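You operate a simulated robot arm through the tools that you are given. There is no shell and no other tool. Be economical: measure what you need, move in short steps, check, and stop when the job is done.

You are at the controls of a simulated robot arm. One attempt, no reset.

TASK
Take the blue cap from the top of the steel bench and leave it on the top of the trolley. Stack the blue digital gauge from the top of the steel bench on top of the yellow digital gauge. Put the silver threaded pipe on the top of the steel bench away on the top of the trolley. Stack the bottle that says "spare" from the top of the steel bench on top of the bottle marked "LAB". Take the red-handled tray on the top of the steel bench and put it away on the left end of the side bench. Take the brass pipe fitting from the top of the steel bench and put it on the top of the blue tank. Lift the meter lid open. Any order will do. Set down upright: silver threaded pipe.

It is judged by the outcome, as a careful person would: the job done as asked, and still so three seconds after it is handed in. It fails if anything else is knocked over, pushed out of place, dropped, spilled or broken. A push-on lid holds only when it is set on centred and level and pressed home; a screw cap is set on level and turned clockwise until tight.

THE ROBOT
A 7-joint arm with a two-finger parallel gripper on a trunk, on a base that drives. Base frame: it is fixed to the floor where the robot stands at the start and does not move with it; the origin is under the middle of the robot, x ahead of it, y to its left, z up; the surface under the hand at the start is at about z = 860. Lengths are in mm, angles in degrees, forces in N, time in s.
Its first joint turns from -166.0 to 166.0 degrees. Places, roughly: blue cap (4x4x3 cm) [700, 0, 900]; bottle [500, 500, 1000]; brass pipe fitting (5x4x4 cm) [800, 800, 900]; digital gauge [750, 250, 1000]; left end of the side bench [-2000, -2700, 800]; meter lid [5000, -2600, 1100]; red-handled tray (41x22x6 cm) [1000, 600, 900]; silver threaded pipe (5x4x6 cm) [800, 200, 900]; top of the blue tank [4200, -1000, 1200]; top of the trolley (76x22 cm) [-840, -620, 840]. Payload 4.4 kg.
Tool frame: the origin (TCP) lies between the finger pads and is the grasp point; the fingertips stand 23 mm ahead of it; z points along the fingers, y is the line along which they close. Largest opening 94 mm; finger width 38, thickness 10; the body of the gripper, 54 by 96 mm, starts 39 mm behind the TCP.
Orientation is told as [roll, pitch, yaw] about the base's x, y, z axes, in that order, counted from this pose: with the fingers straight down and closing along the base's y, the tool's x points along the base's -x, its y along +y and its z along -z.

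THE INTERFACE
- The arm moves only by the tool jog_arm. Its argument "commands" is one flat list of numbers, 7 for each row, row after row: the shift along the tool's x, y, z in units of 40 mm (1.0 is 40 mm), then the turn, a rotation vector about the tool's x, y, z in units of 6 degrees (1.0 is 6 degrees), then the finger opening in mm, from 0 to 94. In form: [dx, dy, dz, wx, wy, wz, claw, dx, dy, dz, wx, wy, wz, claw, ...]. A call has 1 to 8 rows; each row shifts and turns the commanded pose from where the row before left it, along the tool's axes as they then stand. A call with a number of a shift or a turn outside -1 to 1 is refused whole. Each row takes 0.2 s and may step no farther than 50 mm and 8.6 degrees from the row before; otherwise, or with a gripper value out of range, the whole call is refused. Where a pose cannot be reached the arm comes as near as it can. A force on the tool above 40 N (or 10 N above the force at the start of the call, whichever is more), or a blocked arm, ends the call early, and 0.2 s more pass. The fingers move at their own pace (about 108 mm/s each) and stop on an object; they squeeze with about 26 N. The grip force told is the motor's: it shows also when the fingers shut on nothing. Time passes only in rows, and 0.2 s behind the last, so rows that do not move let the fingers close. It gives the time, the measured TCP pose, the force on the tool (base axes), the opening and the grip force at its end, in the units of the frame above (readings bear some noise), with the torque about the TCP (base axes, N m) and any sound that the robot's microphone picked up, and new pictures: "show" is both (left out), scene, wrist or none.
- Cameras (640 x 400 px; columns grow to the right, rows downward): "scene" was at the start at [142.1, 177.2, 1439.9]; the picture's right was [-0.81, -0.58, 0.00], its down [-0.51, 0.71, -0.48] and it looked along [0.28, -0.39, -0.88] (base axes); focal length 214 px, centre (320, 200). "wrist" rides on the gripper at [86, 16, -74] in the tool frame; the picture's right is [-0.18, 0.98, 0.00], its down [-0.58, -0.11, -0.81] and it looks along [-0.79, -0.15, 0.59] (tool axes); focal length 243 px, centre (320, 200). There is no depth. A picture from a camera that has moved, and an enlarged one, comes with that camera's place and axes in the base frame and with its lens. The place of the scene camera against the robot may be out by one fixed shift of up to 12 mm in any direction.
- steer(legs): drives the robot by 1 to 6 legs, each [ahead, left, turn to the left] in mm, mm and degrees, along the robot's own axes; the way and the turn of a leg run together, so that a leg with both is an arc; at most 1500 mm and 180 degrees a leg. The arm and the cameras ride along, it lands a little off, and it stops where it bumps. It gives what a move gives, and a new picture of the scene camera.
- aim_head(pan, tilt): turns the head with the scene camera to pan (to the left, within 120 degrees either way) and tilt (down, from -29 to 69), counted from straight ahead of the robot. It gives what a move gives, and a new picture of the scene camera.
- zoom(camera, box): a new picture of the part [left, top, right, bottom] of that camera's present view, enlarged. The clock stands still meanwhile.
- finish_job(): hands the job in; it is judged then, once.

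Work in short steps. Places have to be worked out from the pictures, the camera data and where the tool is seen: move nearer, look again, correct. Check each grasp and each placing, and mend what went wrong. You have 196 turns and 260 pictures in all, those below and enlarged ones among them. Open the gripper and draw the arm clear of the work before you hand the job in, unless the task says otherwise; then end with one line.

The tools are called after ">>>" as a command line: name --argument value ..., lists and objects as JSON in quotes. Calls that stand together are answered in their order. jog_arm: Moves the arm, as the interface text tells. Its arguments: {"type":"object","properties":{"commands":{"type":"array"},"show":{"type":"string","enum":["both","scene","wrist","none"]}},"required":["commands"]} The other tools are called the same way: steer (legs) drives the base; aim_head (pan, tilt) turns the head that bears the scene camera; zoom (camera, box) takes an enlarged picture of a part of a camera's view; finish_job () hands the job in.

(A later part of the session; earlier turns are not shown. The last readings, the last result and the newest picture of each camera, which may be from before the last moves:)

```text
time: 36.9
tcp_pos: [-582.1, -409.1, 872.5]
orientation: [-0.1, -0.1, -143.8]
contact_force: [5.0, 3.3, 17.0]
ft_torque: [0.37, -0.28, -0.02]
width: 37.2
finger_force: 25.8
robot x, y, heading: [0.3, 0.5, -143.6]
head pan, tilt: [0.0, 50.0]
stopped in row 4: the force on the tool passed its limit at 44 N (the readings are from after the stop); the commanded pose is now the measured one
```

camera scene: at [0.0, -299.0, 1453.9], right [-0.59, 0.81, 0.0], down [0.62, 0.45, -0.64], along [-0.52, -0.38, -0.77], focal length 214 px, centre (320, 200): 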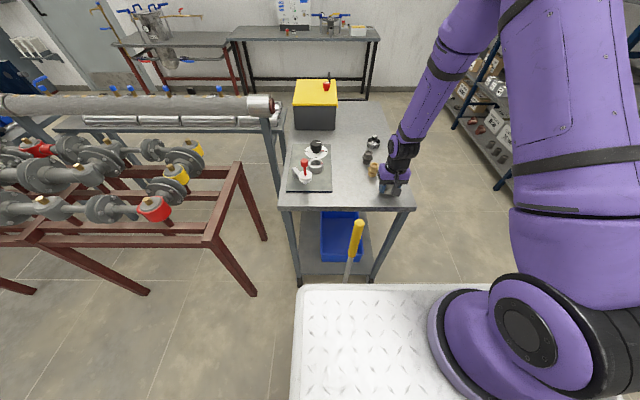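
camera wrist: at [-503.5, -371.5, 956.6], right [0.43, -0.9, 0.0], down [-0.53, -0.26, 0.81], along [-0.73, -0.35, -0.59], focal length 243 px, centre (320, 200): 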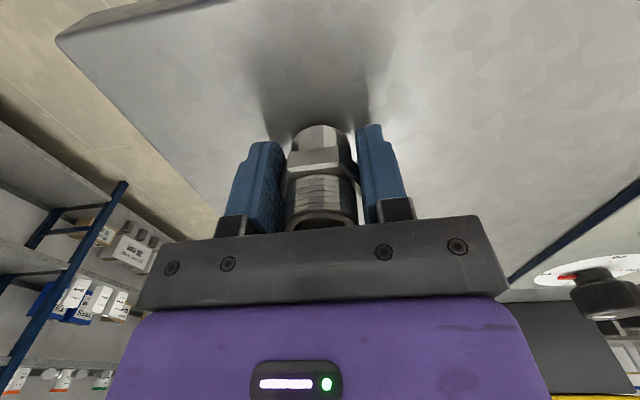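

Contact reached. Ease up 1 mm, release and lift straight up.

>>> jog_arm --commands '[0, 0, -0.02, 0, 0, 0, 0, 0, 0, 0, 0, 0, 0, 50, 0, 0, 0, 0, 0, 0, 94, 0, 0, 0, 0, 0, 0, 94, 0, 0, -0.5, 0, 0, 0, 94, 0, 0, -1, 0, 0, 0, 94, 0, 0, -1, 0, 0, 0, 94]'

>>> zoom --camera "scene" --box '[350, 130, 430, 220]'

```text
time: 38.5
tcp_pos: [-582.5, -408.8, 974.3]
orientation: [0.1, -0.1, -143.7]
contact_force: [1.0, 0.0, -0.6]
ft_torque: [-0.03, -0.07, 0.0]
width: 94.2
finger_force: 0.0
robot x, y, heading: [-0.3, -1.8, -143.7]
head pan, tilt: [0.0, 50.0]
camera scene: at [-0.5, -299.4, 1453.8], right [-0.59, 0.81, 0.0], down [0.62, 0.45, -0.64], along [-0.52, -0.38, -0.77], focal length 214 px, centre (320, 200)
camera wrist: at [-504.4, -371.5, 1048.7], right [0.43, -0.9, 0.0], down [-0.53, -0.25, 0.81], along [-0.73, -0.35, -0.59], focal length 243 px, centre (320, 200)
```

scene: 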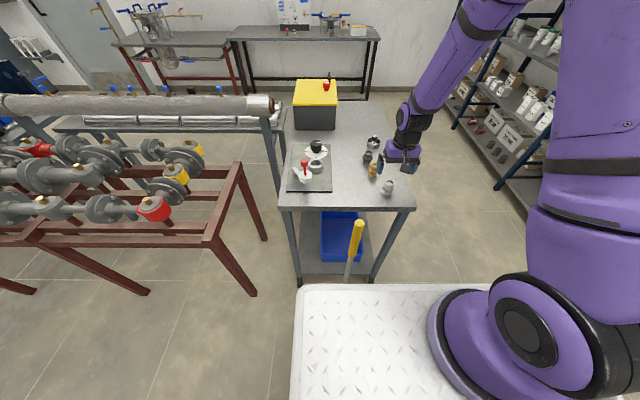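
wrist: 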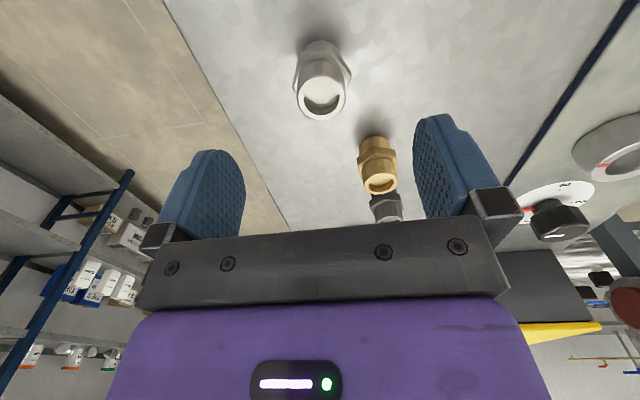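

```text
4.44 times, centred on (390, 175) of scene
camera zoom: at [-0.5, -299.4, 1453.8], right [-0.59, 0.81, 0.0], down [0.62, 0.45, -0.64], along [-0.52, -0.38, -0.77], focal length 953 px, centre (9, 311)
```

zoom: 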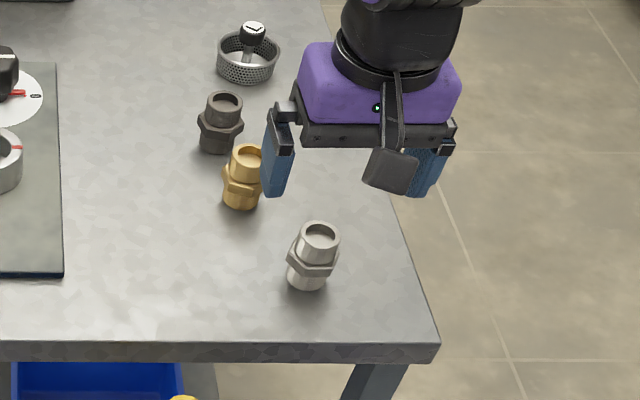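

Pipe stands upright on the trolley. Raise the arm and turn back to fetch the cap.

>>> jog_arm --commands '[0.2, 0, -1, 0, 0, 0, 94, 0.2, 0, -1, 0, 0, 0, 94, 0.2, 0, -1, 0, 0, 0, 94, 0.2, 0, -1, 0, 0, 0, 94, 0.2, 0, -1, 0, 0, 0, 94]' --show "none"

>>> steer --legs '[[0, 0, 143.8]]'

>>> aim_head --pan 10 --tilt 55

```text
time: 39.7
tcp_pos: [-551.9, -386.0, 1174.2]
orientation: [0.0, -0.1, -143.9]
contact_force: [0.2, -1.6, -0.2]
ft_torque: [0.02, -0.02, 0.02]
width: 94.1
finger_force: 0.1
robot x, y, heading: [1.7, -0.9, -143.9]
head pan, tilt: [0.0, 50.0]
```

```text
time: 46.1
tcp_pos: [673.0, 12.5, 1173.7]
orientation: [0.0, -0.1, 2.3]
contact_force: [-0.1, -0.8, -0.4]
ft_torque: [0.02, 0.01, 0.0]
width: 93.9
finger_force: 0.2
robot x, y, heading: [-0.9, 3.7, 2.4]
head pan, tilt: [0.0, 50.0]
camera scene: at [171.3, 237.3, 1453.8], right [0.04, -1.0, 0.0], down [-0.77, -0.03, -0.64], along [0.64, 0.03, -0.77], focal length 214 px, centre (320, 200)
```

scene: 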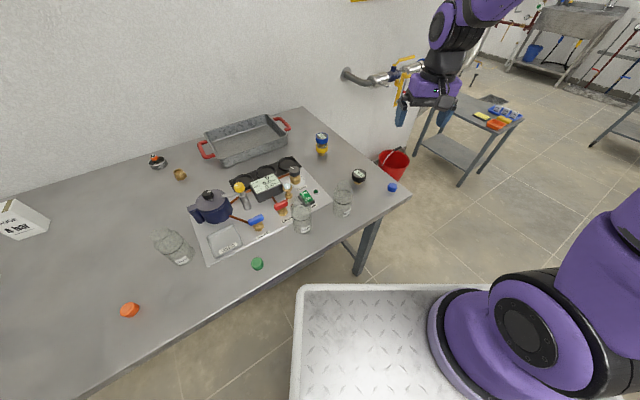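

```text
time: 46.9
tcp_pos: [673.2, 12.4, 1172.8]
orientation: [0.0, -0.2, 2.3]
contact_force: [0.5, 0.0, -0.8]
ft_torque: [-0.01, -0.02, -0.01]
width: 94.1
finger_force: 0.1
robot x, y, heading: [-1.9, -0.5, 2.1]
head pan, tilt: [10.0, 55.0]
camera scene: at [164.9, 249.5, 1447.4], right [0.21, -0.98, 0.0], down [-0.8, -0.17, -0.57], along [0.56, 0.12, -0.82], focal length 214 px, centre (320, 200)
```

scene: 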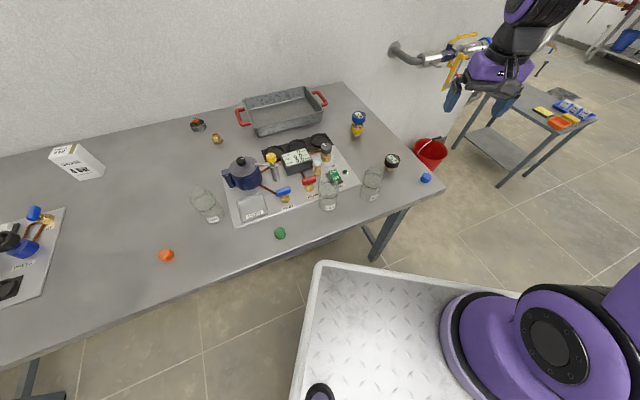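

Cap ≈(723,0). Move above it to z≈980 and look.

>>> jog_arm --commands '[-0.244, -0.07, 0.96, 0, 0, 0, 94, -0.244, -0.07, 0.96, 0, 0, 0, 94, -0.244, -0.07, 0.96, 0, 0, 0, 94, -0.244, -0.07, 0.96, 0, 0, 0, 94, -0.244, -0.07, 0.96, 0, 0, 0, 94]' --show "wrist"

```text
time: 48.1
tcp_pos: [722.0, 1.2, 981.0]
orientation: [0.0, -0.2, 2.5]
contact_force: [-0.1, 0.0, -0.3]
ft_torque: [-0.01, -0.02, -0.01]
width: 94.2
finger_force: 0.1
robot x, y, heading: [-3.0, 1.1, 2.1]
head pan, tilt: [10.0, 55.0]
camera wrist: at [635.2, 13.4, 1055.0], right [0.14, 0.99, 0.0], down [0.58, -0.09, 0.81], along [0.8, -0.12, -0.59], focal length 243 px, centre (320, 200)
```

wrist: 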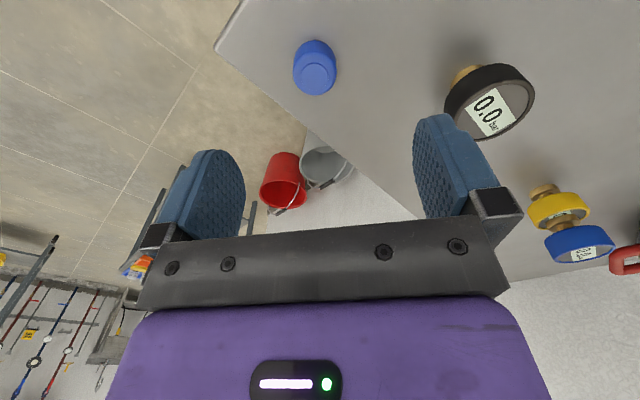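

Cap centred; descend to TCP 887 and close.

>>> jog_arm --commands '[0.04, -0.05, 0.8, 0, 0, 0, 94, 0, 0, 0.8, 0, 0, 0, 94, 0, 0, 0.7, 0, 0, 0, 94, 0, 0, 0, 0, 0, 0, 94, 0, 0, 0, 0, 0, 0, 0, 0, 0, 0, 0, 0, 0, 0, 0, 0, 0, 0, 0, 0, 0, 0, 0, 0, 0, 0, 0, 0]' --show "wrist"

```text
time: 49.9
tcp_pos: [720.5, -0.4, 887.6]
orientation: [0.0, -0.3, 2.4]
contact_force: [0.9, 0.6, -0.7]
ft_torque: [-0.02, 0.0, -0.02]
width: 28.4
finger_force: 26.1
robot x, y, heading: [-0.8, -2.6, 2.1]
head pan, tilt: [10.0, 55.0]
camera wrist: at [634.0, 10.3, 962.3], right [0.14, 0.99, 0.0], down [0.58, -0.09, 0.81], along [0.8, -0.12, -0.59], focal length 243 px, centre (320, 200)
```

wrist: 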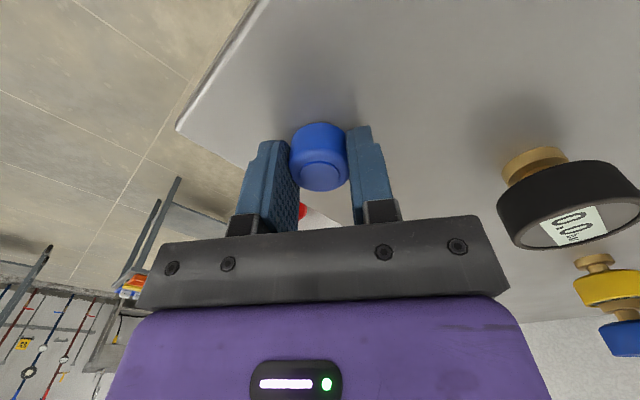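

Cap gripped (28 mm). Lift and turn to the trolley.

>>> jog_arm --commands '[0, 0, -0.2, 0, 0, 0, 0, 0, 0, -0.5, 0, 0, 0, 0, 0.2, 0, -1, 0, 0, 0, 0, 0.2, 0, -1, 0, 0, 0, 0, 0.2, 0, -1, 0, 0, 0, 0, 0.2, 0, -1, 0, 0, 0, 0, 0.2, 0, -1, 0, 0, 0, 0, 0.2, 0, -1, 0, 0, 0, 0]' --show "wrist"

>>> steer --legs '[[0, 0, -146]]'

>>> aim_head --pan 0 --tilt 50

```text
time: 51.7
tcp_pos: [674.2, -3.1, 1157.6]
orientation: [0.0, -0.1, 2.3]
contact_force: [0.7, -0.2, -1.2]
ft_torque: [0.01, 0.04, 0.01]
width: 28.8
finger_force: 26.0
robot x, y, heading: [-0.9, -0.5, 2.4]
head pan, tilt: [10.0, 55.0]
camera wrist: at [585.4, 9.8, 1231.6], right [0.14, 0.99, 0.0], down [0.58, -0.09, 0.81], along [0.8, -0.12, -0.59], focal length 243 px, centre (320, 200)
```

wrist: 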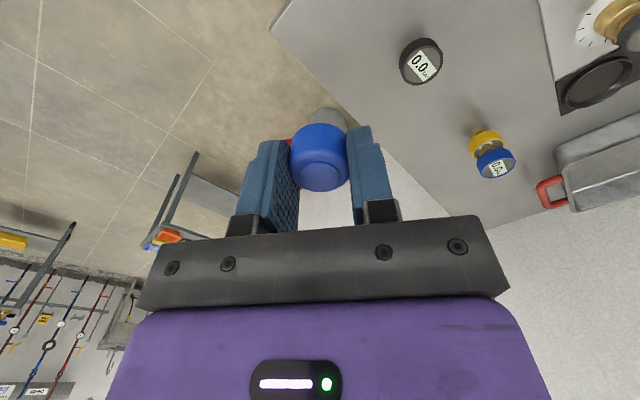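

```text
time: 58.0
tcp_pos: [-544.3, -394.7, 1157.8]
orientation: [0.0, -0.2, -141.7]
contact_force: [0.2, 0.3, -0.5]
ft_torque: [-0.04, 0.01, -0.02]
width: 28.6
finger_force: 25.7
robot x, y, heading: [2.5, 0.1, -141.7]
head pan, tilt: [10.0, 55.0]
camera scene: at [23.7, -305.0, 1447.3], right [-0.75, 0.66, 0.0], down [0.54, 0.61, -0.57], along [-0.38, -0.43, -0.82], focal length 214 px, centre (320, 200)
```

scene: 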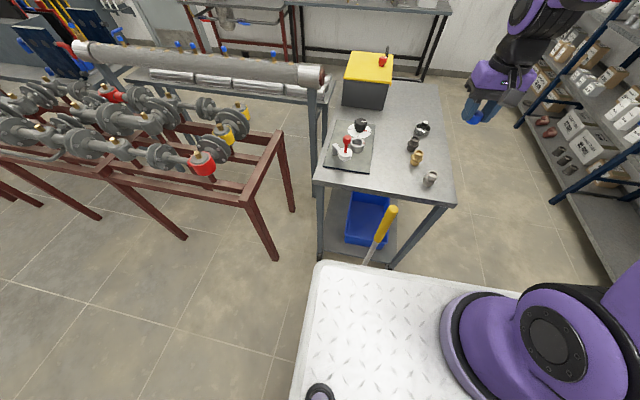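

```text
time: 58.7
tcp_pos: [-544.3, -394.4, 1157.3]
orientation: [0.0, -0.3, -141.6]
contact_force: [0.9, 0.0, -0.8]
ft_torque: [-0.01, 0.0, -0.02]
width: 28.6
finger_force: 26.3
robot x, y, heading: [0.1, -2.2, -141.6]
head pan, tilt: [0.0, 50.0]
camera scene: at [11.3, -299.0, 1453.8], right [-0.62, 0.78, 0.0], down [0.6, 0.48, -0.64], along [-0.5, -0.4, -0.77], focal length 214 px, centre (320, 200)
```

scene: 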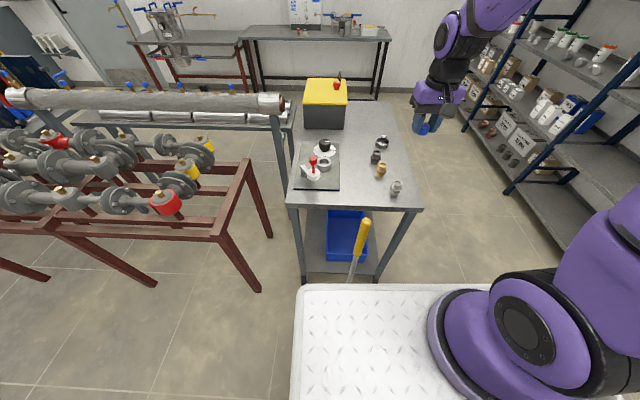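

Target for the cap: (-513,-505), 120 mm from the pipe. Move and descend to z≈900.

>>> jog_arm --commands '[-0.2, 0.6, 0.6, 0, 0, 0, 0, -0.2, 0.7, 0.6, 0, 0, 0, 0, -0.2, 0.7, 0.6, 0, 0, 0, 0, -0.2, 0.66, 0.6, 0, 0, 0, 0, -0.3, 0, 0.95, 0, 0, 0, 0, 0, 0, 1, 0, 0, 0, 0, 0, 0, 1, 0, 0, 0, 0, 0, 0, 0.9, 0, 0, 0, 0]'

>>> zoom --camera "scene" --box '[350, 130, 430, 220]'

```text
time: 60.5
tcp_pos: [-511.5, -505.2, 908.5]
orientation: [0.0, -0.2, -141.5]
contact_force: [0.5, 0.7, -0.9]
ft_torque: [0.03, 0.08, 0.01]
width: 28.6
finger_force: 25.9
robot x, y, heading: [0.0, -0.6, -141.5]
head pan, tilt: [0.0, 50.0]
camera scene: at [11.6, -298.6, 1453.9], right [-0.62, 0.78, 0.0], down [0.6, 0.48, -0.64], along [-0.5, -0.4, -0.77], focal length 214 px, centre (320, 200)
camera wrist: at [-432.9, -463.8, 982.0], right [0.47, -0.88, 0.0], down [-0.52, -0.27, 0.81], along [-0.71, -0.38, -0.59], focal length 243 px, centre (320, 200)
```

scene: 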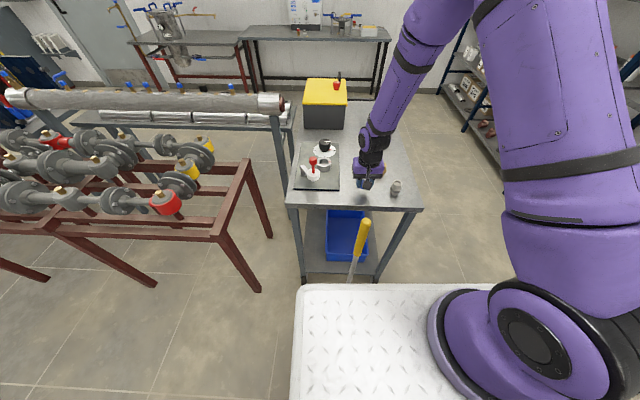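
wrist: 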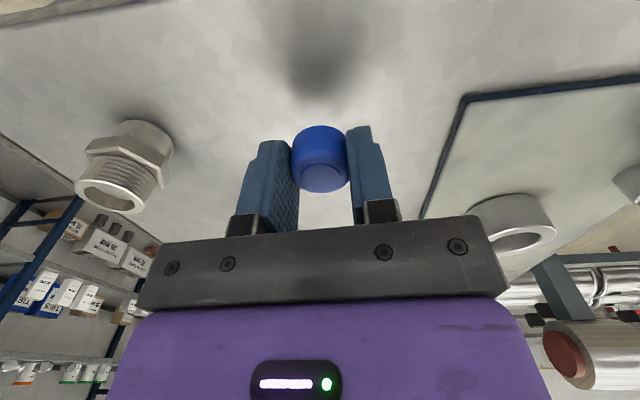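

```text
4.44 times, centred on (390, 175) of scene
camera zoom: at [11.6, -298.6, 1453.9], right [-0.62, 0.78, 0.0], down [0.6, 0.48, -0.64], along [-0.5, -0.4, -0.77], focal length 953 px, centre (9, 311)
```

zoom: 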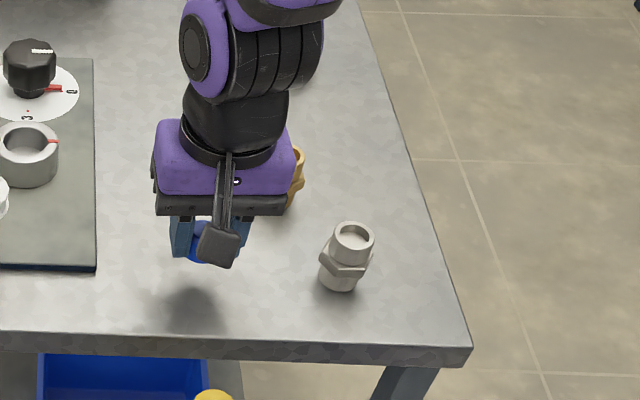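

Clear spot. Lower to just above contact (~875) and then gently.

>>> jog_arm --commands '[0, 0, 0.5, 0, 0, 0, 0, 0, 0, 0.25, 0, 0, 0, 0, 0, 0, 0.05, 0, 0, 0, 0, 0, 0, 0.04, 0, 0, 0, 0, 0, 0, 0, 0, 0, 0, 0]' --show "none"

```text
time: 61.7
tcp_pos: [-512.7, -505.5, 874.6]
orientation: [0.1, -0.3, -141.5]
contact_force: [-0.7, -3.5, 26.2]
ft_torque: [-0.11, 0.05, -0.02]
width: 29.1
finger_force: 26.7
robot x, y, heading: [1.1, 1.3, -141.6]
head pan, tilt: [0.0, 50.0]
```

Contact; release and lift.

>>> jog_arm --commands '[0, 0, -0.03, 0, 0, 0, 0, 0, 0, 0, 0, 0, 0, 50, 0, 0, 0, 0, 0, 0, 70, 0, 0, -0.5, 0, 0, 0, 70, 0.1, 0, -1, 0, 0, 0, 94, 0.2, 0, -1, 0, 0, 0, 94, 0.2, 0, -1, 0, 0, 0, 94, 0.2, 0, -1, 0, 0, 0, 94]' --show "none"

>>> zoom --camera "scene" --box '[350, 130, 430, 220]'

```text
time: 63.5
tcp_pos: [-490.4, -486.9, 1053.7]
orientation: [0.0, -0.1, -141.6]
contact_force: [0.0, -1.0, -1.4]
ft_torque: [0.02, -0.01, 0.01]
width: 94.0
finger_force: 0.1
robot x, y, heading: [-0.0, -1.2, -142.0]
head pan, tilt: [0.0, 50.0]
```

```text
4.44 times, centred on (390, 175) of scene
camera zoom: at [10.8, -299.5, 1453.7], right [-0.62, 0.78, 0.0], down [0.6, 0.48, -0.64], along [-0.5, -0.4, -0.77], focal length 953 px, centre (9, 311)
```

zoom: 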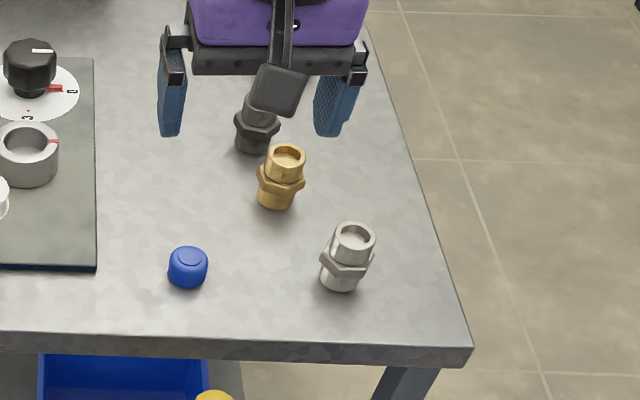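

Cap is on the trolley. Raise the arm and turn to face the bench squarely (heading 36°).

>>> jog_arm --commands '[0, 0, -1, 0, 0, 0, 94, 0, 0, -1, 0, 0, 0, 94, 0, 0, -1, 0, 0, 0, 94, 0, 0, -1, 0, 0, 0, 94]' --show "none"

>>> steer --legs '[[0, 0, 178]]'

>>> aim_head --pan 5 --tilt 50

```text
time: 64.5
tcp_pos: [-490.5, -486.9, 1214.4]
orientation: [0.0, -0.1, -141.4]
contact_force: [0.2, -0.2, -0.3]
ft_torque: [0.03, 0.0, 0.01]
width: 93.8
finger_force: 0.1
robot x, y, heading: [0.1, -1.6, -141.8]
head pan, tilt: [0.0, 50.0]
```

```text
time: 72.2
tcp_pos: [504.1, 472.9, 1214.6]
orientation: [0.0, -0.1, 36.8]
contact_force: [-1.0, 0.0, -0.6]
ft_torque: [0.01, -0.04, 0.01]
width: 93.8
finger_force: 0.1
robot x, y, heading: [-1.4, 0.3, 36.9]
head pan, tilt: [0.0, 50.0]
camera scene: at [5.2, 289.5, 1453.8], right [0.6, -0.8, 0.0], down [-0.61, -0.46, -0.64], along [0.51, 0.38, -0.77], focal length 214 px, centre (320, 200)
```

scene: 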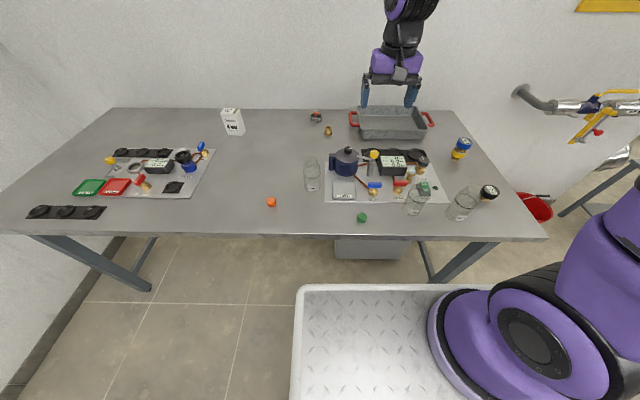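

```text
time: 72.9
tcp_pos: [502.9, 472.2, 1215.0]
orientation: [0.0, -0.3, 36.8]
contact_force: [1.1, -0.6, 0.1]
ft_torque: [-0.04, 0.0, 0.0]
width: 94.0
finger_force: 0.0
robot x, y, heading: [0.0, 2.2, 36.9]
head pan, tilt: [5.0, 50.0]
camera scene: at [1.0, 294.7, 1453.8], right [0.67, -0.75, 0.0], down [-0.57, -0.51, -0.64], along [0.48, 0.43, -0.77], focal length 214 px, centre (320, 200)
```

scene: 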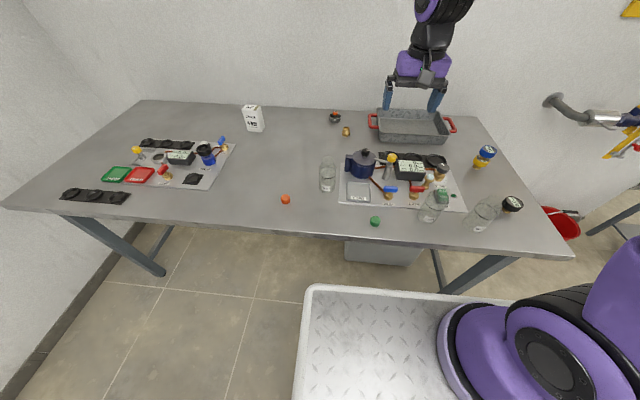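

Zoom on the bottles.

>>> zoom --camera "scene" --box '[300, 140, 380, 210]'

>>> zoom --camera "scene" --box '[390, 160, 520, 240]'

```text
5.71 times, centred on (340, 175) of scene
camera zoom: at [1.0, 294.7, 1453.8], right [0.67, -0.75, 0.0], down [-0.57, -0.51, -0.64], along [0.48, 0.43, -0.77], focal length 1226 px, centre (206, 343)
```

zoom: 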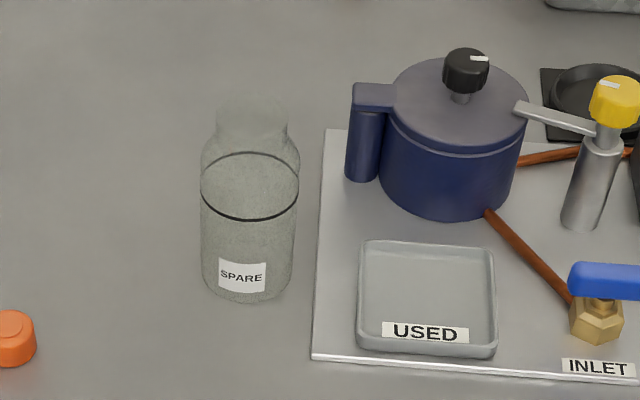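

```text
4.92 times, centred on (455, 200) of scene
camera zoom: at [1.0, 294.7, 1453.8], right [0.67, -0.75, 0.0], down [-0.57, -0.51, -0.64], along [0.48, 0.43, -0.77], focal length 1056 px, centre (-345, 200)
```

zoom: 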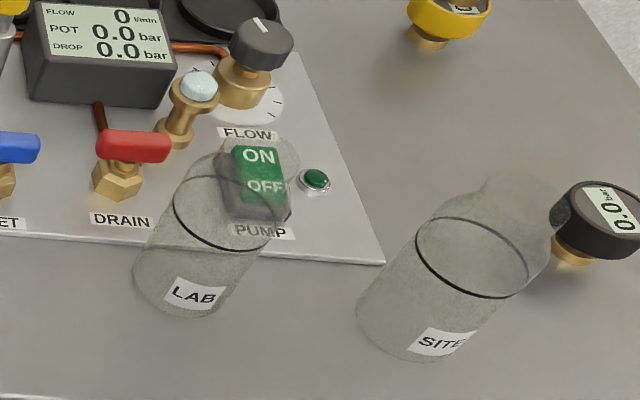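

SPARE ≈(421,655), Ø64, neck top ≈1000; LAB ≈(545,312). I'll grip SPARE by its neck from above. Move over it.

>>> jog_arm --commands '[-0.22, 0.98, 0.4, 0, 0, 0, 94, -0.22, 0.98, 0.4, 0, 0, 0, 94, -0.22, 0.98, 0.4, 0, 0, 0, 94, -0.22, 0.98, 0.4, 0, 0, 0, 94, -0.22, 0.98, 0.4, 0, 0, 0, 94]'

>>> zoom --camera "wrist" --box '[220, 0, 420, 120]'

```text
time: 74.1
tcp_pos: [419.3, 656.0, 1132.6]
orientation: [-0.1, -0.2, 36.6]
contact_force: [0.6, -1.2, 0.5]
ft_torque: [0.05, -0.02, -0.03]
width: 94.0
finger_force: 0.0
robot x, y, heading: [0.5, -2.2, 36.5]
head pan, tilt: [5.0, 50.0]
camera scene: at [1.3, 294.0, 1454.0], right [0.67, -0.75, 0.0], down [-0.57, -0.51, -0.64], along [0.48, 0.43, -0.77], focal length 214 px, centre (320, 200)
camera wrist: at [341.4, 616.2, 1206.2], right [-0.44, 0.9, 0.0], down [0.53, 0.26, 0.81], along [0.73, 0.36, -0.59], focal length 243 px, centre (320, 200)
```

scene: 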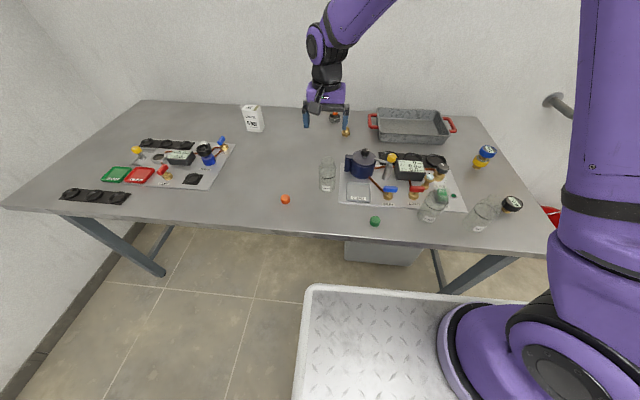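
wrist: 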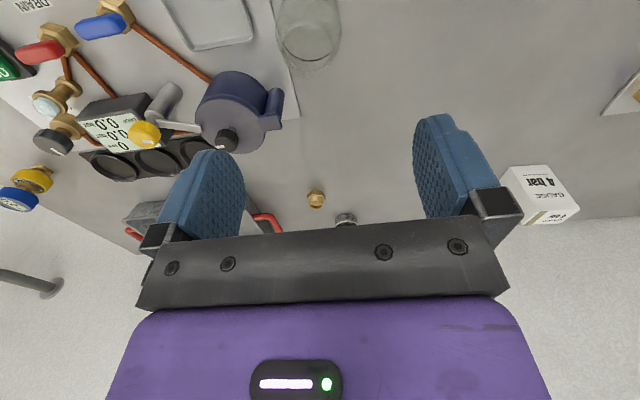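

```text
3.20 times, centred on (320, 60) of wrist
camera zoom: at [341.4, 616.2, 1206.2], right [-0.44, 0.9, 0.0], down [0.53, 0.26, 0.81], along [0.73, 0.36, -0.59], focal length 776 px, centre (320, 648)
```

zoom: 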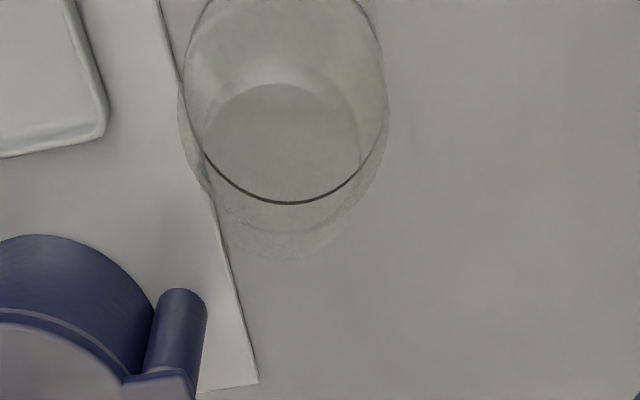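

Neck appears ~10 mm forward and ~8 mm to the right. Shift and lower to z≈1065 for a closer look.

>>> jog_arm --commands '[-0.2, -0.2, 0.8, 0, 0, 0, 94, 0, 0, 0.85, 0, 0, 0, 94, 0, 0, 0, 0, 0, 0, 94]' --show "wrist"

>>> zoom --camera "wrist" --box '[240, 20, 400, 180]'

>>> zoom --camera "scene" --box '[295, 100, 365, 200]'

```text
time: 74.9
tcp_pos: [432.2, 653.4, 1069.1]
orientation: [0.1, -0.2, 36.8]
contact_force: [-0.2, 0.5, 0.2]
ft_torque: [0.0, -0.02, 0.01]
width: 94.0
finger_force: 0.1
robot x, y, heading: [1.5, -2.8, 36.7]
head pan, tilt: [5.0, 50.0]
camera wrist: at [353.5, 614.7, 1142.6], right [-0.44, 0.9, 0.0], down [0.53, 0.26, 0.81], along [0.73, 0.36, -0.59], focal length 243 px, centre (320, 200)
```

wrist: 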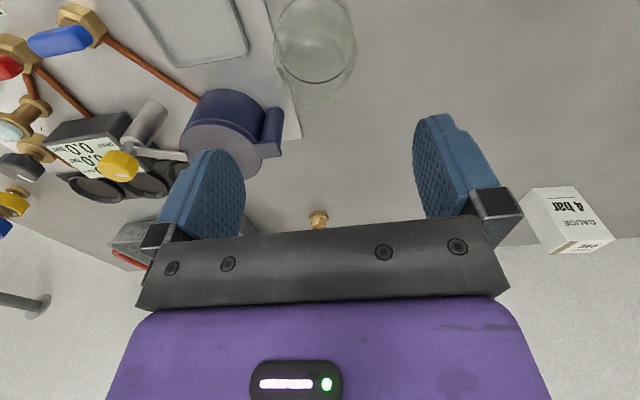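

```text
2.50 times, centred on (320, 100) of wrist
camera zoom: at [353.5, 614.7, 1142.6], right [-0.44, 0.9, 0.0], down [0.53, 0.26, 0.81], along [0.73, 0.36, -0.59], focal length 606 px, centre (320, 450)
```

zoom: 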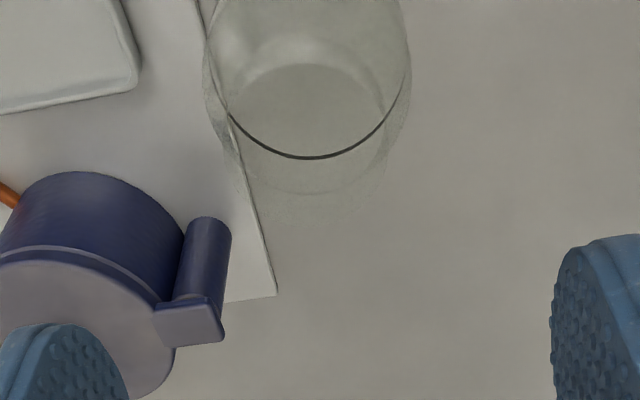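

```text
4.00 times, centred on (330, 150) of scene
camera zoom: at [0.9, 294.7, 1453.9], right [0.67, -0.75, 0.0], down [-0.57, -0.51, -0.64], along [0.48, 0.43, -0.77], focal length 858 px, centre (280, 400)
```

zoom: 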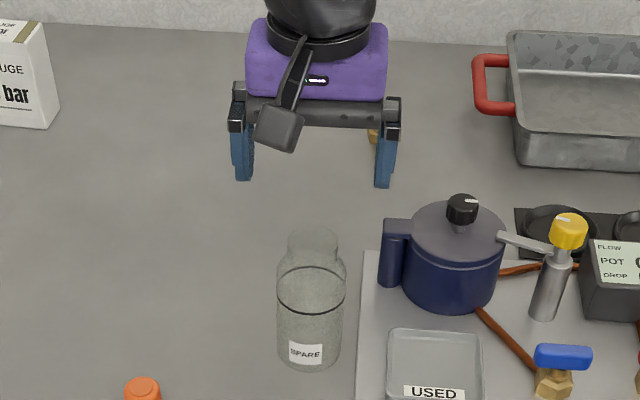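

Calibrated against the fingertips: bottle axis ≈3 mm back and ~3 mm right of TCP, neck z≈975–997. Correct and descend to TCP ≈1000.

>>> jog_arm --commands '[0.07, -0.08, 0.6, 0, 0, 0, 94, 0, 0, 0.6, 0, 0, 0, 94, 0, 0, 0.5, 0, 0, 0, 94, 0, 0, 0, 0, 0, 0, 94]' --show "wrist"

>>> zoom --camera "wrist" --box '[200, 80, 460, 240]'

>>> zoom --camera "scene" --box '[300, 130, 350, 200]'

```text
time: 75.9
tcp_pos: [431.6, 651.0, 1000.4]
orientation: [0.1, -0.2, 36.9]
contact_force: [-0.6, 0.5, -0.1]
ft_torque: [0.0, -0.02, 0.01]
width: 93.9
finger_force: 0.1
robot x, y, heading: [-1.3, 1.8, 36.9]
head pan, tilt: [5.0, 50.0]
camera wrist: at [352.7, 612.0, 1074.3], right [-0.44, 0.9, 0.0], down [0.53, 0.26, 0.81], along [0.72, 0.36, -0.59], focal length 243 px, centre (320, 200)
```

wrist: 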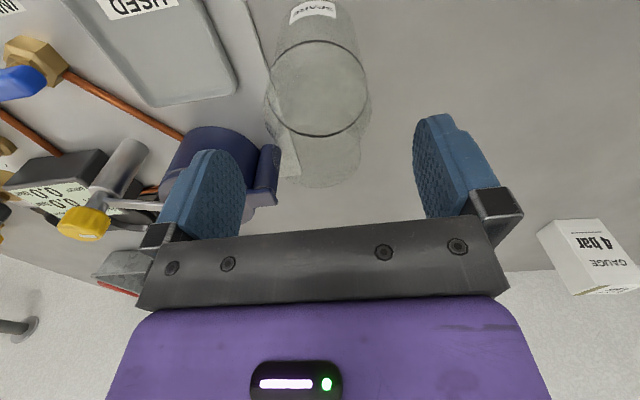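

```text
2.46 times, centred on (330, 160) of wrist
camera zoom: at [352.7, 612.0, 1074.3], right [-0.44, 0.9, 0.0], down [0.53, 0.26, 0.81], along [0.72, 0.36, -0.59], focal length 597 px, centre (295, 298)
```

zoom: 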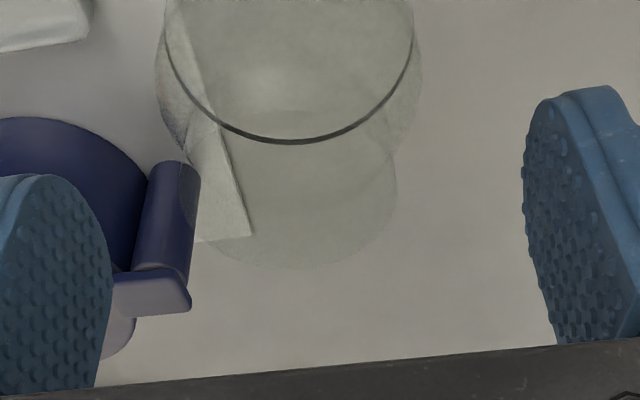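

```text
5.71 times, centred on (325, 165) of scene
camera zoom: at [0.9, 294.7, 1453.9], right [0.67, -0.75, 0.0], down [-0.57, -0.51, -0.64], along [0.48, 0.43, -0.77], focal length 1226 px, centre (291, 400)
```

zoom: 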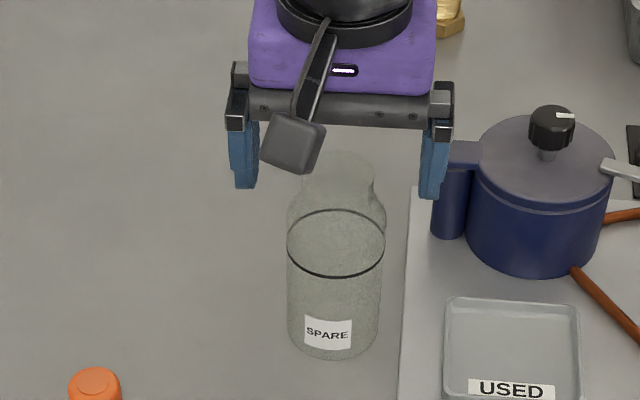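

Mouth is really at z≈984, neck ≈970–984. Lower 7 mm more, shift 2 mm forward, and close gently on the neck.

>>> jog_arm --commands '[-0.06, 0, 0.18, 0, 0, 0, 94, 0, 0, 0, 0, 0, 0, 94, 0, 0, 0, 0, 0, 0, 60, 0, 0, 0, 0, 0, 0, 0, 0, 0, 0, 0, 0, 0, 0, 0, 0, 0, 0, 0, 0, 0]' --show "wrist"

>>> zoom --camera "scene" --box '[300, 130, 350, 200]'

```text
time: 77.3
tcp_pos: [434.3, 652.2, 994.6]
orientation: [0.1, -0.2, 36.8]
contact_force: [0.3, 1.0, 14.7]
ft_torque: [0.01, 0.1, 0.04]
width: 44.4
finger_force: 26.0
robot x, y, heading: [3.0, -3.0, 36.5]
head pan, tilt: [5.0, 50.0]
camera wrist: at [355.1, 613.1, 1068.8], right [-0.44, 0.9, 0.0], down [0.53, 0.26, 0.81], along [0.73, 0.36, -0.59], focal length 243 px, centre (320, 200)
```

wrist: 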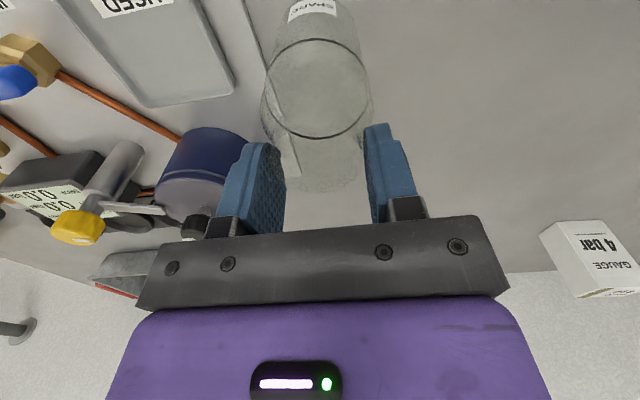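

```text
5.71 times, centred on (325, 165) of scene
camera zoom: at [0.7, 294.4, 1453.9], right [0.67, -0.75, 0.0], down [-0.57, -0.51, -0.64], along [0.48, 0.43, -0.77], focal length 1226 px, centre (291, 400)
```

zoom: 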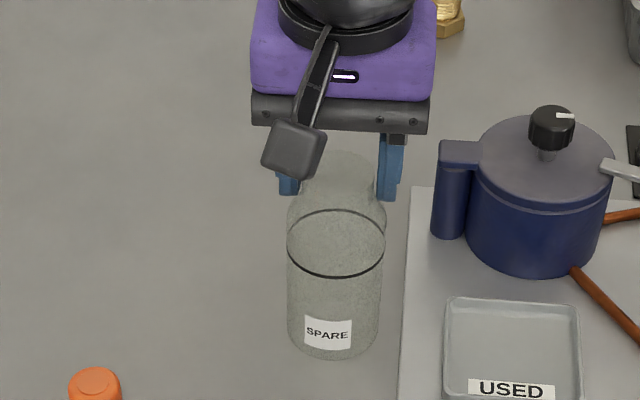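

Neck gripped (44 mm); the tips sit on the shoulder. Slow lift test.

>>> jog_arm --commands '[0, 0, -0.1, 0, 0, 0, 0, 0, 0, -0.15, 0, 0, 0, 0, 0, 0, -0.25, 0, 0, 0, 0, 0, 0, -0.4, 0, 0, 0, 0, 0, 0, -0.4, 0, 0, 0, 0, 0, 0, 0, 0, 0, 0, 0]' --show "wrist"

>>> zoom --camera "scene" --box '[300, 110, 350, 200]'

```text
time: 78.7
tcp_pos: [434.0, 652.1, 1045.2]
orientation: [-0.1, -0.1, 36.8]
contact_force: [0.2, 0.5, -0.5]
ft_torque: [-0.02, -0.02, 0.0]
width: 40.4
finger_force: 25.4
robot x, y, heading: [-2.6, -2.8, 36.8]
head pan, tilt: [5.0, 50.0]
camera wrist: at [355.0, 612.8, 1119.4], right [-0.44, 0.9, 0.0], down [0.53, 0.26, 0.81], along [0.72, 0.36, -0.59], focal length 243 px, centre (320, 200)
```

wrist: 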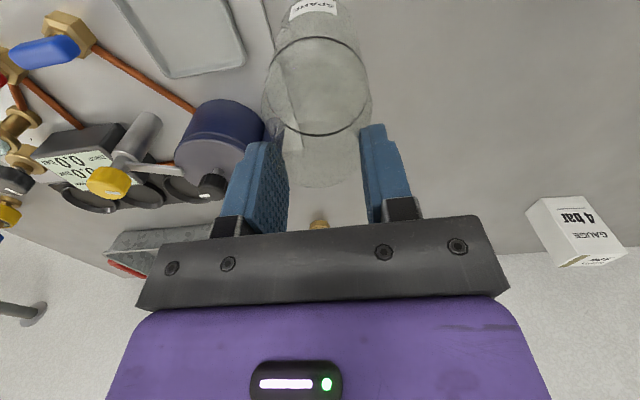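

```text
4.44 times, centred on (325, 155) of scene
camera zoom: at [1.0, 294.8, 1453.8], right [0.67, -0.75, 0.0], down [-0.57, -0.51, -0.64], along [0.48, 0.43, -0.77], focal length 953 px, centre (298, 400)
```

zoom: 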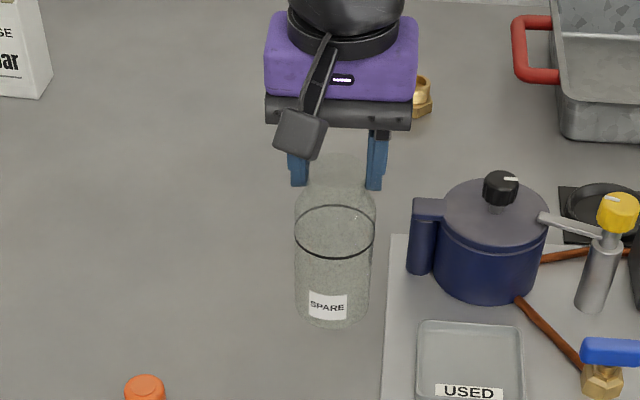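

Bottle lifted cleanly. Raise and carry toward LAB.

>>> jog_arm --commands '[0, 0, -0.9, 0, 0, 0, 0, 0, -0.3, -1, 0, 0, 0, 0, 0.2, -0.6, -0.9, 0, 0, 0, 0, 0.3, -0.8, -0.8, 0, 0, 0, 0, 0.4, -1, 0, 0, 0, 0, 0, 0.4, -1, 0, 0, 0, 0, 0, 0.4, -1, 0, 0, 0, 0, 0, 0.4, -1, 0, 0, 0, 0, 0]'

```text
time: 80.5
tcp_pos: [501.3, 419.3, 1186.0]
orientation: [-0.1, -0.1, 36.9]
contact_force: [-0.3, 0.6, -0.8]
ft_torque: [-0.06, -0.01, -0.01]
width: 40.7
finger_force: 25.9
robot x, y, heading: [-0.7, 1.9, 36.8]
head pan, tilt: [5.0, 50.0]
camera scene: at [0.8, 295.3, 1453.7], right [0.67, -0.75, 0.0], down [-0.57, -0.51, -0.64], along [0.48, 0.43, -0.77], focal length 214 px, centre (320, 200)
camera wrist: at [422.5, 378.6, 1260.9], right [-0.44, 0.9, 0.0], down [0.53, 0.26, 0.81], along [0.72, 0.36, -0.59], focal length 243 px, centre (320, 200)
```

scene: 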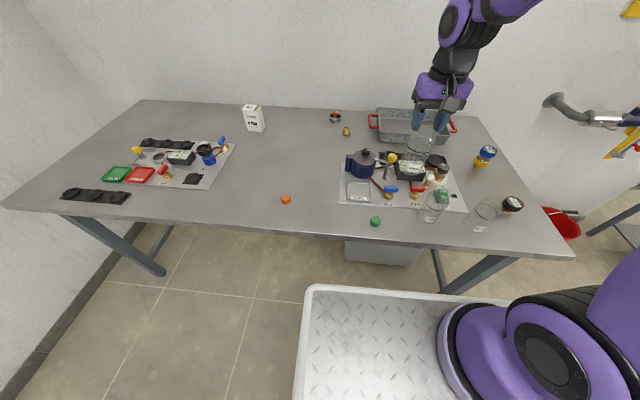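
wrist: 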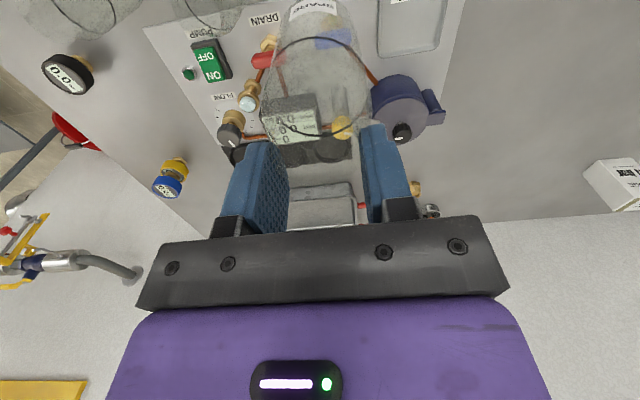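

Continue to above the LAB estimate, keeping height.

>>> jog_arm --commands '[0.24, -0.93, 0, 0, 0, 0, 0, 0.24, -0.93, 0, 0, 0, 0, 0, 0.24, -0.93, 0, 0, 0, 0, 0, 0, 0, 0.4, 0, 0, 0, 0, 0, 0, 0, 0, 0, 0, 0]'

>>> zoom --camera "scene" --box '[400, 120, 480, 230]'

```text
time: 81.7
tcp_pos: [548.3, 310.7, 1172.0]
orientation: [0.1, -0.1, 36.8]
contact_force: [-0.2, -0.5, -0.5]
ft_torque: [-0.03, -0.03, -0.02]
width: 40.6
finger_force: 25.8
robot x, y, heading: [-0.4, 0.1, 36.7]
head pan, tilt: [5.0, 50.0]
camera scene: at [1.0, 294.7, 1453.9], right [0.67, -0.75, 0.0], down [-0.57, -0.51, -0.64], along [0.48, 0.43, -0.77], focal length 214 px, centre (320, 200)
camera wrist: at [468.4, 271.4, 1246.3], right [-0.44, 0.9, 0.0], down [0.53, 0.26, 0.81], along [0.73, 0.36, -0.59], focal length 243 px, centre (320, 200)
```

scene: 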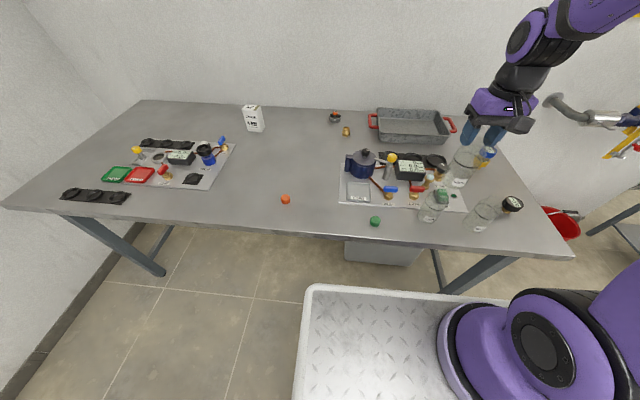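
wrist: 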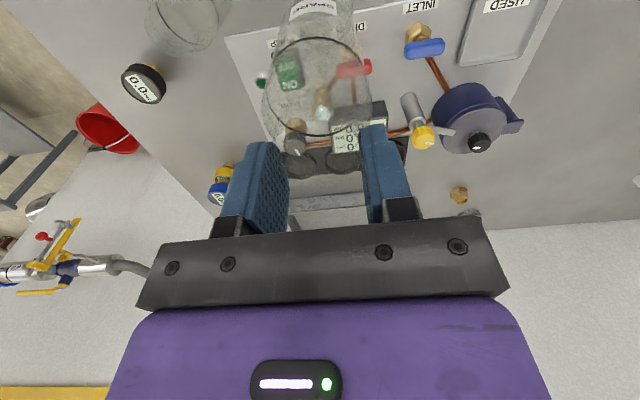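

```text
3.64 times, centred on (440, 175) of scene
camera zoom: at [1.0, 294.7, 1453.9], right [0.67, -0.75, 0.0], down [-0.57, -0.51, -0.64], along [0.48, 0.43, -0.77], focal length 780 px, centre (-116, 291)
```

zoom: 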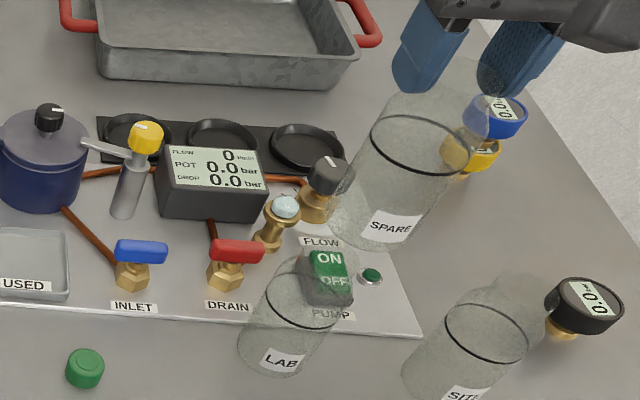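

Zoom closely on LAB and the held bottle's base to measure their relative position.

>>> zoom --camera "scene" --box '[415, 180, 455, 230]'

>>> zoom --camera "scene" --box '[435, 135, 485, 195]'

```text
8.00 times, centred on (435, 205) of scene
camera zoom: at [1.0, 294.7, 1453.9], right [0.67, -0.75, 0.0], down [-0.57, -0.51, -0.64], along [0.48, 0.43, -0.77], focal length 1716 px, centre (-600, 160)
```

zoom: 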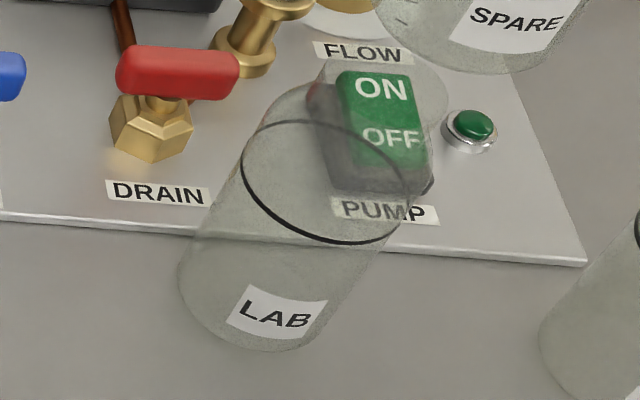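

```text
6.67 times, centred on (460, 165) of scene
camera zoom: at [1.0, 294.7, 1453.9], right [0.67, -0.75, 0.0], down [-0.57, -0.51, -0.64], along [0.48, 0.43, -0.77], focal length 1430 px, centre (-613, 433)
```

zoom: 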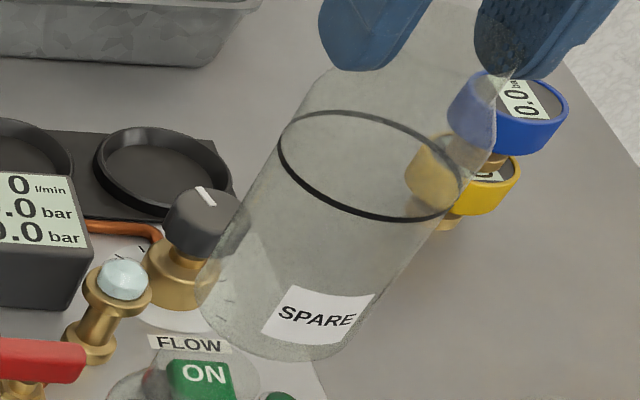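

Using the black rings (same on both bottles, 74 mm above base), LAB is ≈10 mm forward and 2 mm left of the held bottle. Shift and lower to ~1132 and re-measure.

>>> jog_arm --commands '[-0.25, 0.05, 0.4, 0, 0, 0, 0, 0, 0, 0.4, 0, 0, 0, 0, 0, 0, 0.2, 0, 0, 0, 0, 0, 0, 0, 0, 0, 0, 0]' --show "wrist"

>>> zoom --camera "scene" --box '[410, 140, 480, 230]'

```text
time: 82.7
tcp_pos: [553.6, 318.7, 1132.0]
orientation: [0.1, -0.1, 36.8]
contact_force: [-0.9, -0.5, -0.7]
ft_torque: [0.0, -0.02, 0.02]
width: 40.4
finger_force: 25.9
robot x, y, heading: [1.5, 2.7, 36.7]
head pan, tilt: [5.0, 50.0]
camera wrist: at [474.7, 280.3, 1206.3], right [-0.44, 0.9, 0.0], down [0.53, 0.26, 0.81], along [0.72, 0.36, -0.59], focal length 243 px, centre (320, 200)
```

wrist: 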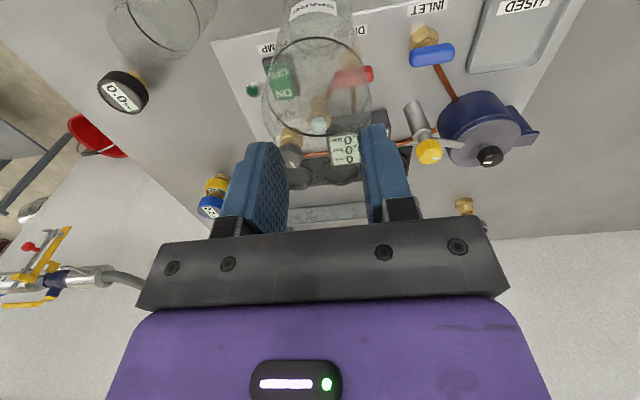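

```text
4.44 times, centred on (445, 185) of scene
camera zoom: at [0.9, 294.7, 1453.9], right [0.67, -0.75, 0.0], down [-0.57, -0.51, -0.64], along [0.48, 0.43, -0.77], focal length 953 px, centre (-236, 267)
```

zoom: 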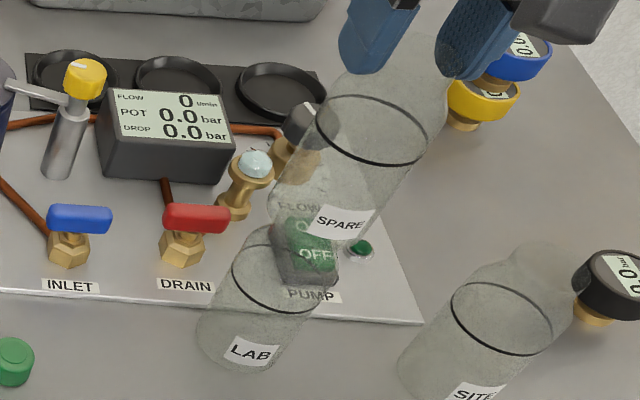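

Now within ~3 mm. Lower to just above LAB's mouth (expected contact TCP≈1118) and check closely.

>>> jog_arm --commands '[0, -0.03, 0.15, 0, 0, 0, 0, 0, 0, 0.1, 0, 0, 0, 0, 0, 0, 0, 0, 0, 0, 0]' --show "none"

>>> zoom --camera "scene" --box '[420, 150, 470, 230]'

```text
time: 83.1
tcp_pos: [555.1, 320.7, 1129.8]
orientation: [-0.1, -0.6, 36.7]
contact_force: [-2.5, -0.5, 22.6]
ft_torque: [-0.36, 0.66, -0.05]
width: 40.7
finger_force: 25.9
robot x, y, heading: [-1.8, 2.4, 36.8]
head pan, tilt: [5.0, 50.0]
stopped in row 2: the force on the tool passed its limit at 52 N (the readings are from after the stop); the commanded pose is now the measured one
```

```text
5.00 times, centred on (445, 190) of scene
camera zoom: at [0.1, 294.3, 1453.9], right [0.67, -0.75, 0.0], down [-0.57, -0.51, -0.64], along [0.48, 0.43, -0.77], focal length 1072 px, centre (-305, 250)
```

zoom: 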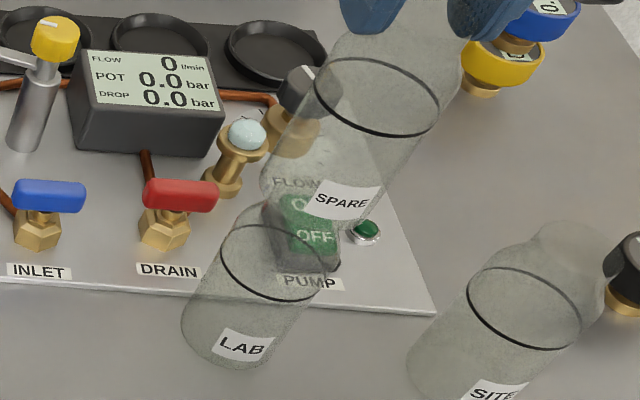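

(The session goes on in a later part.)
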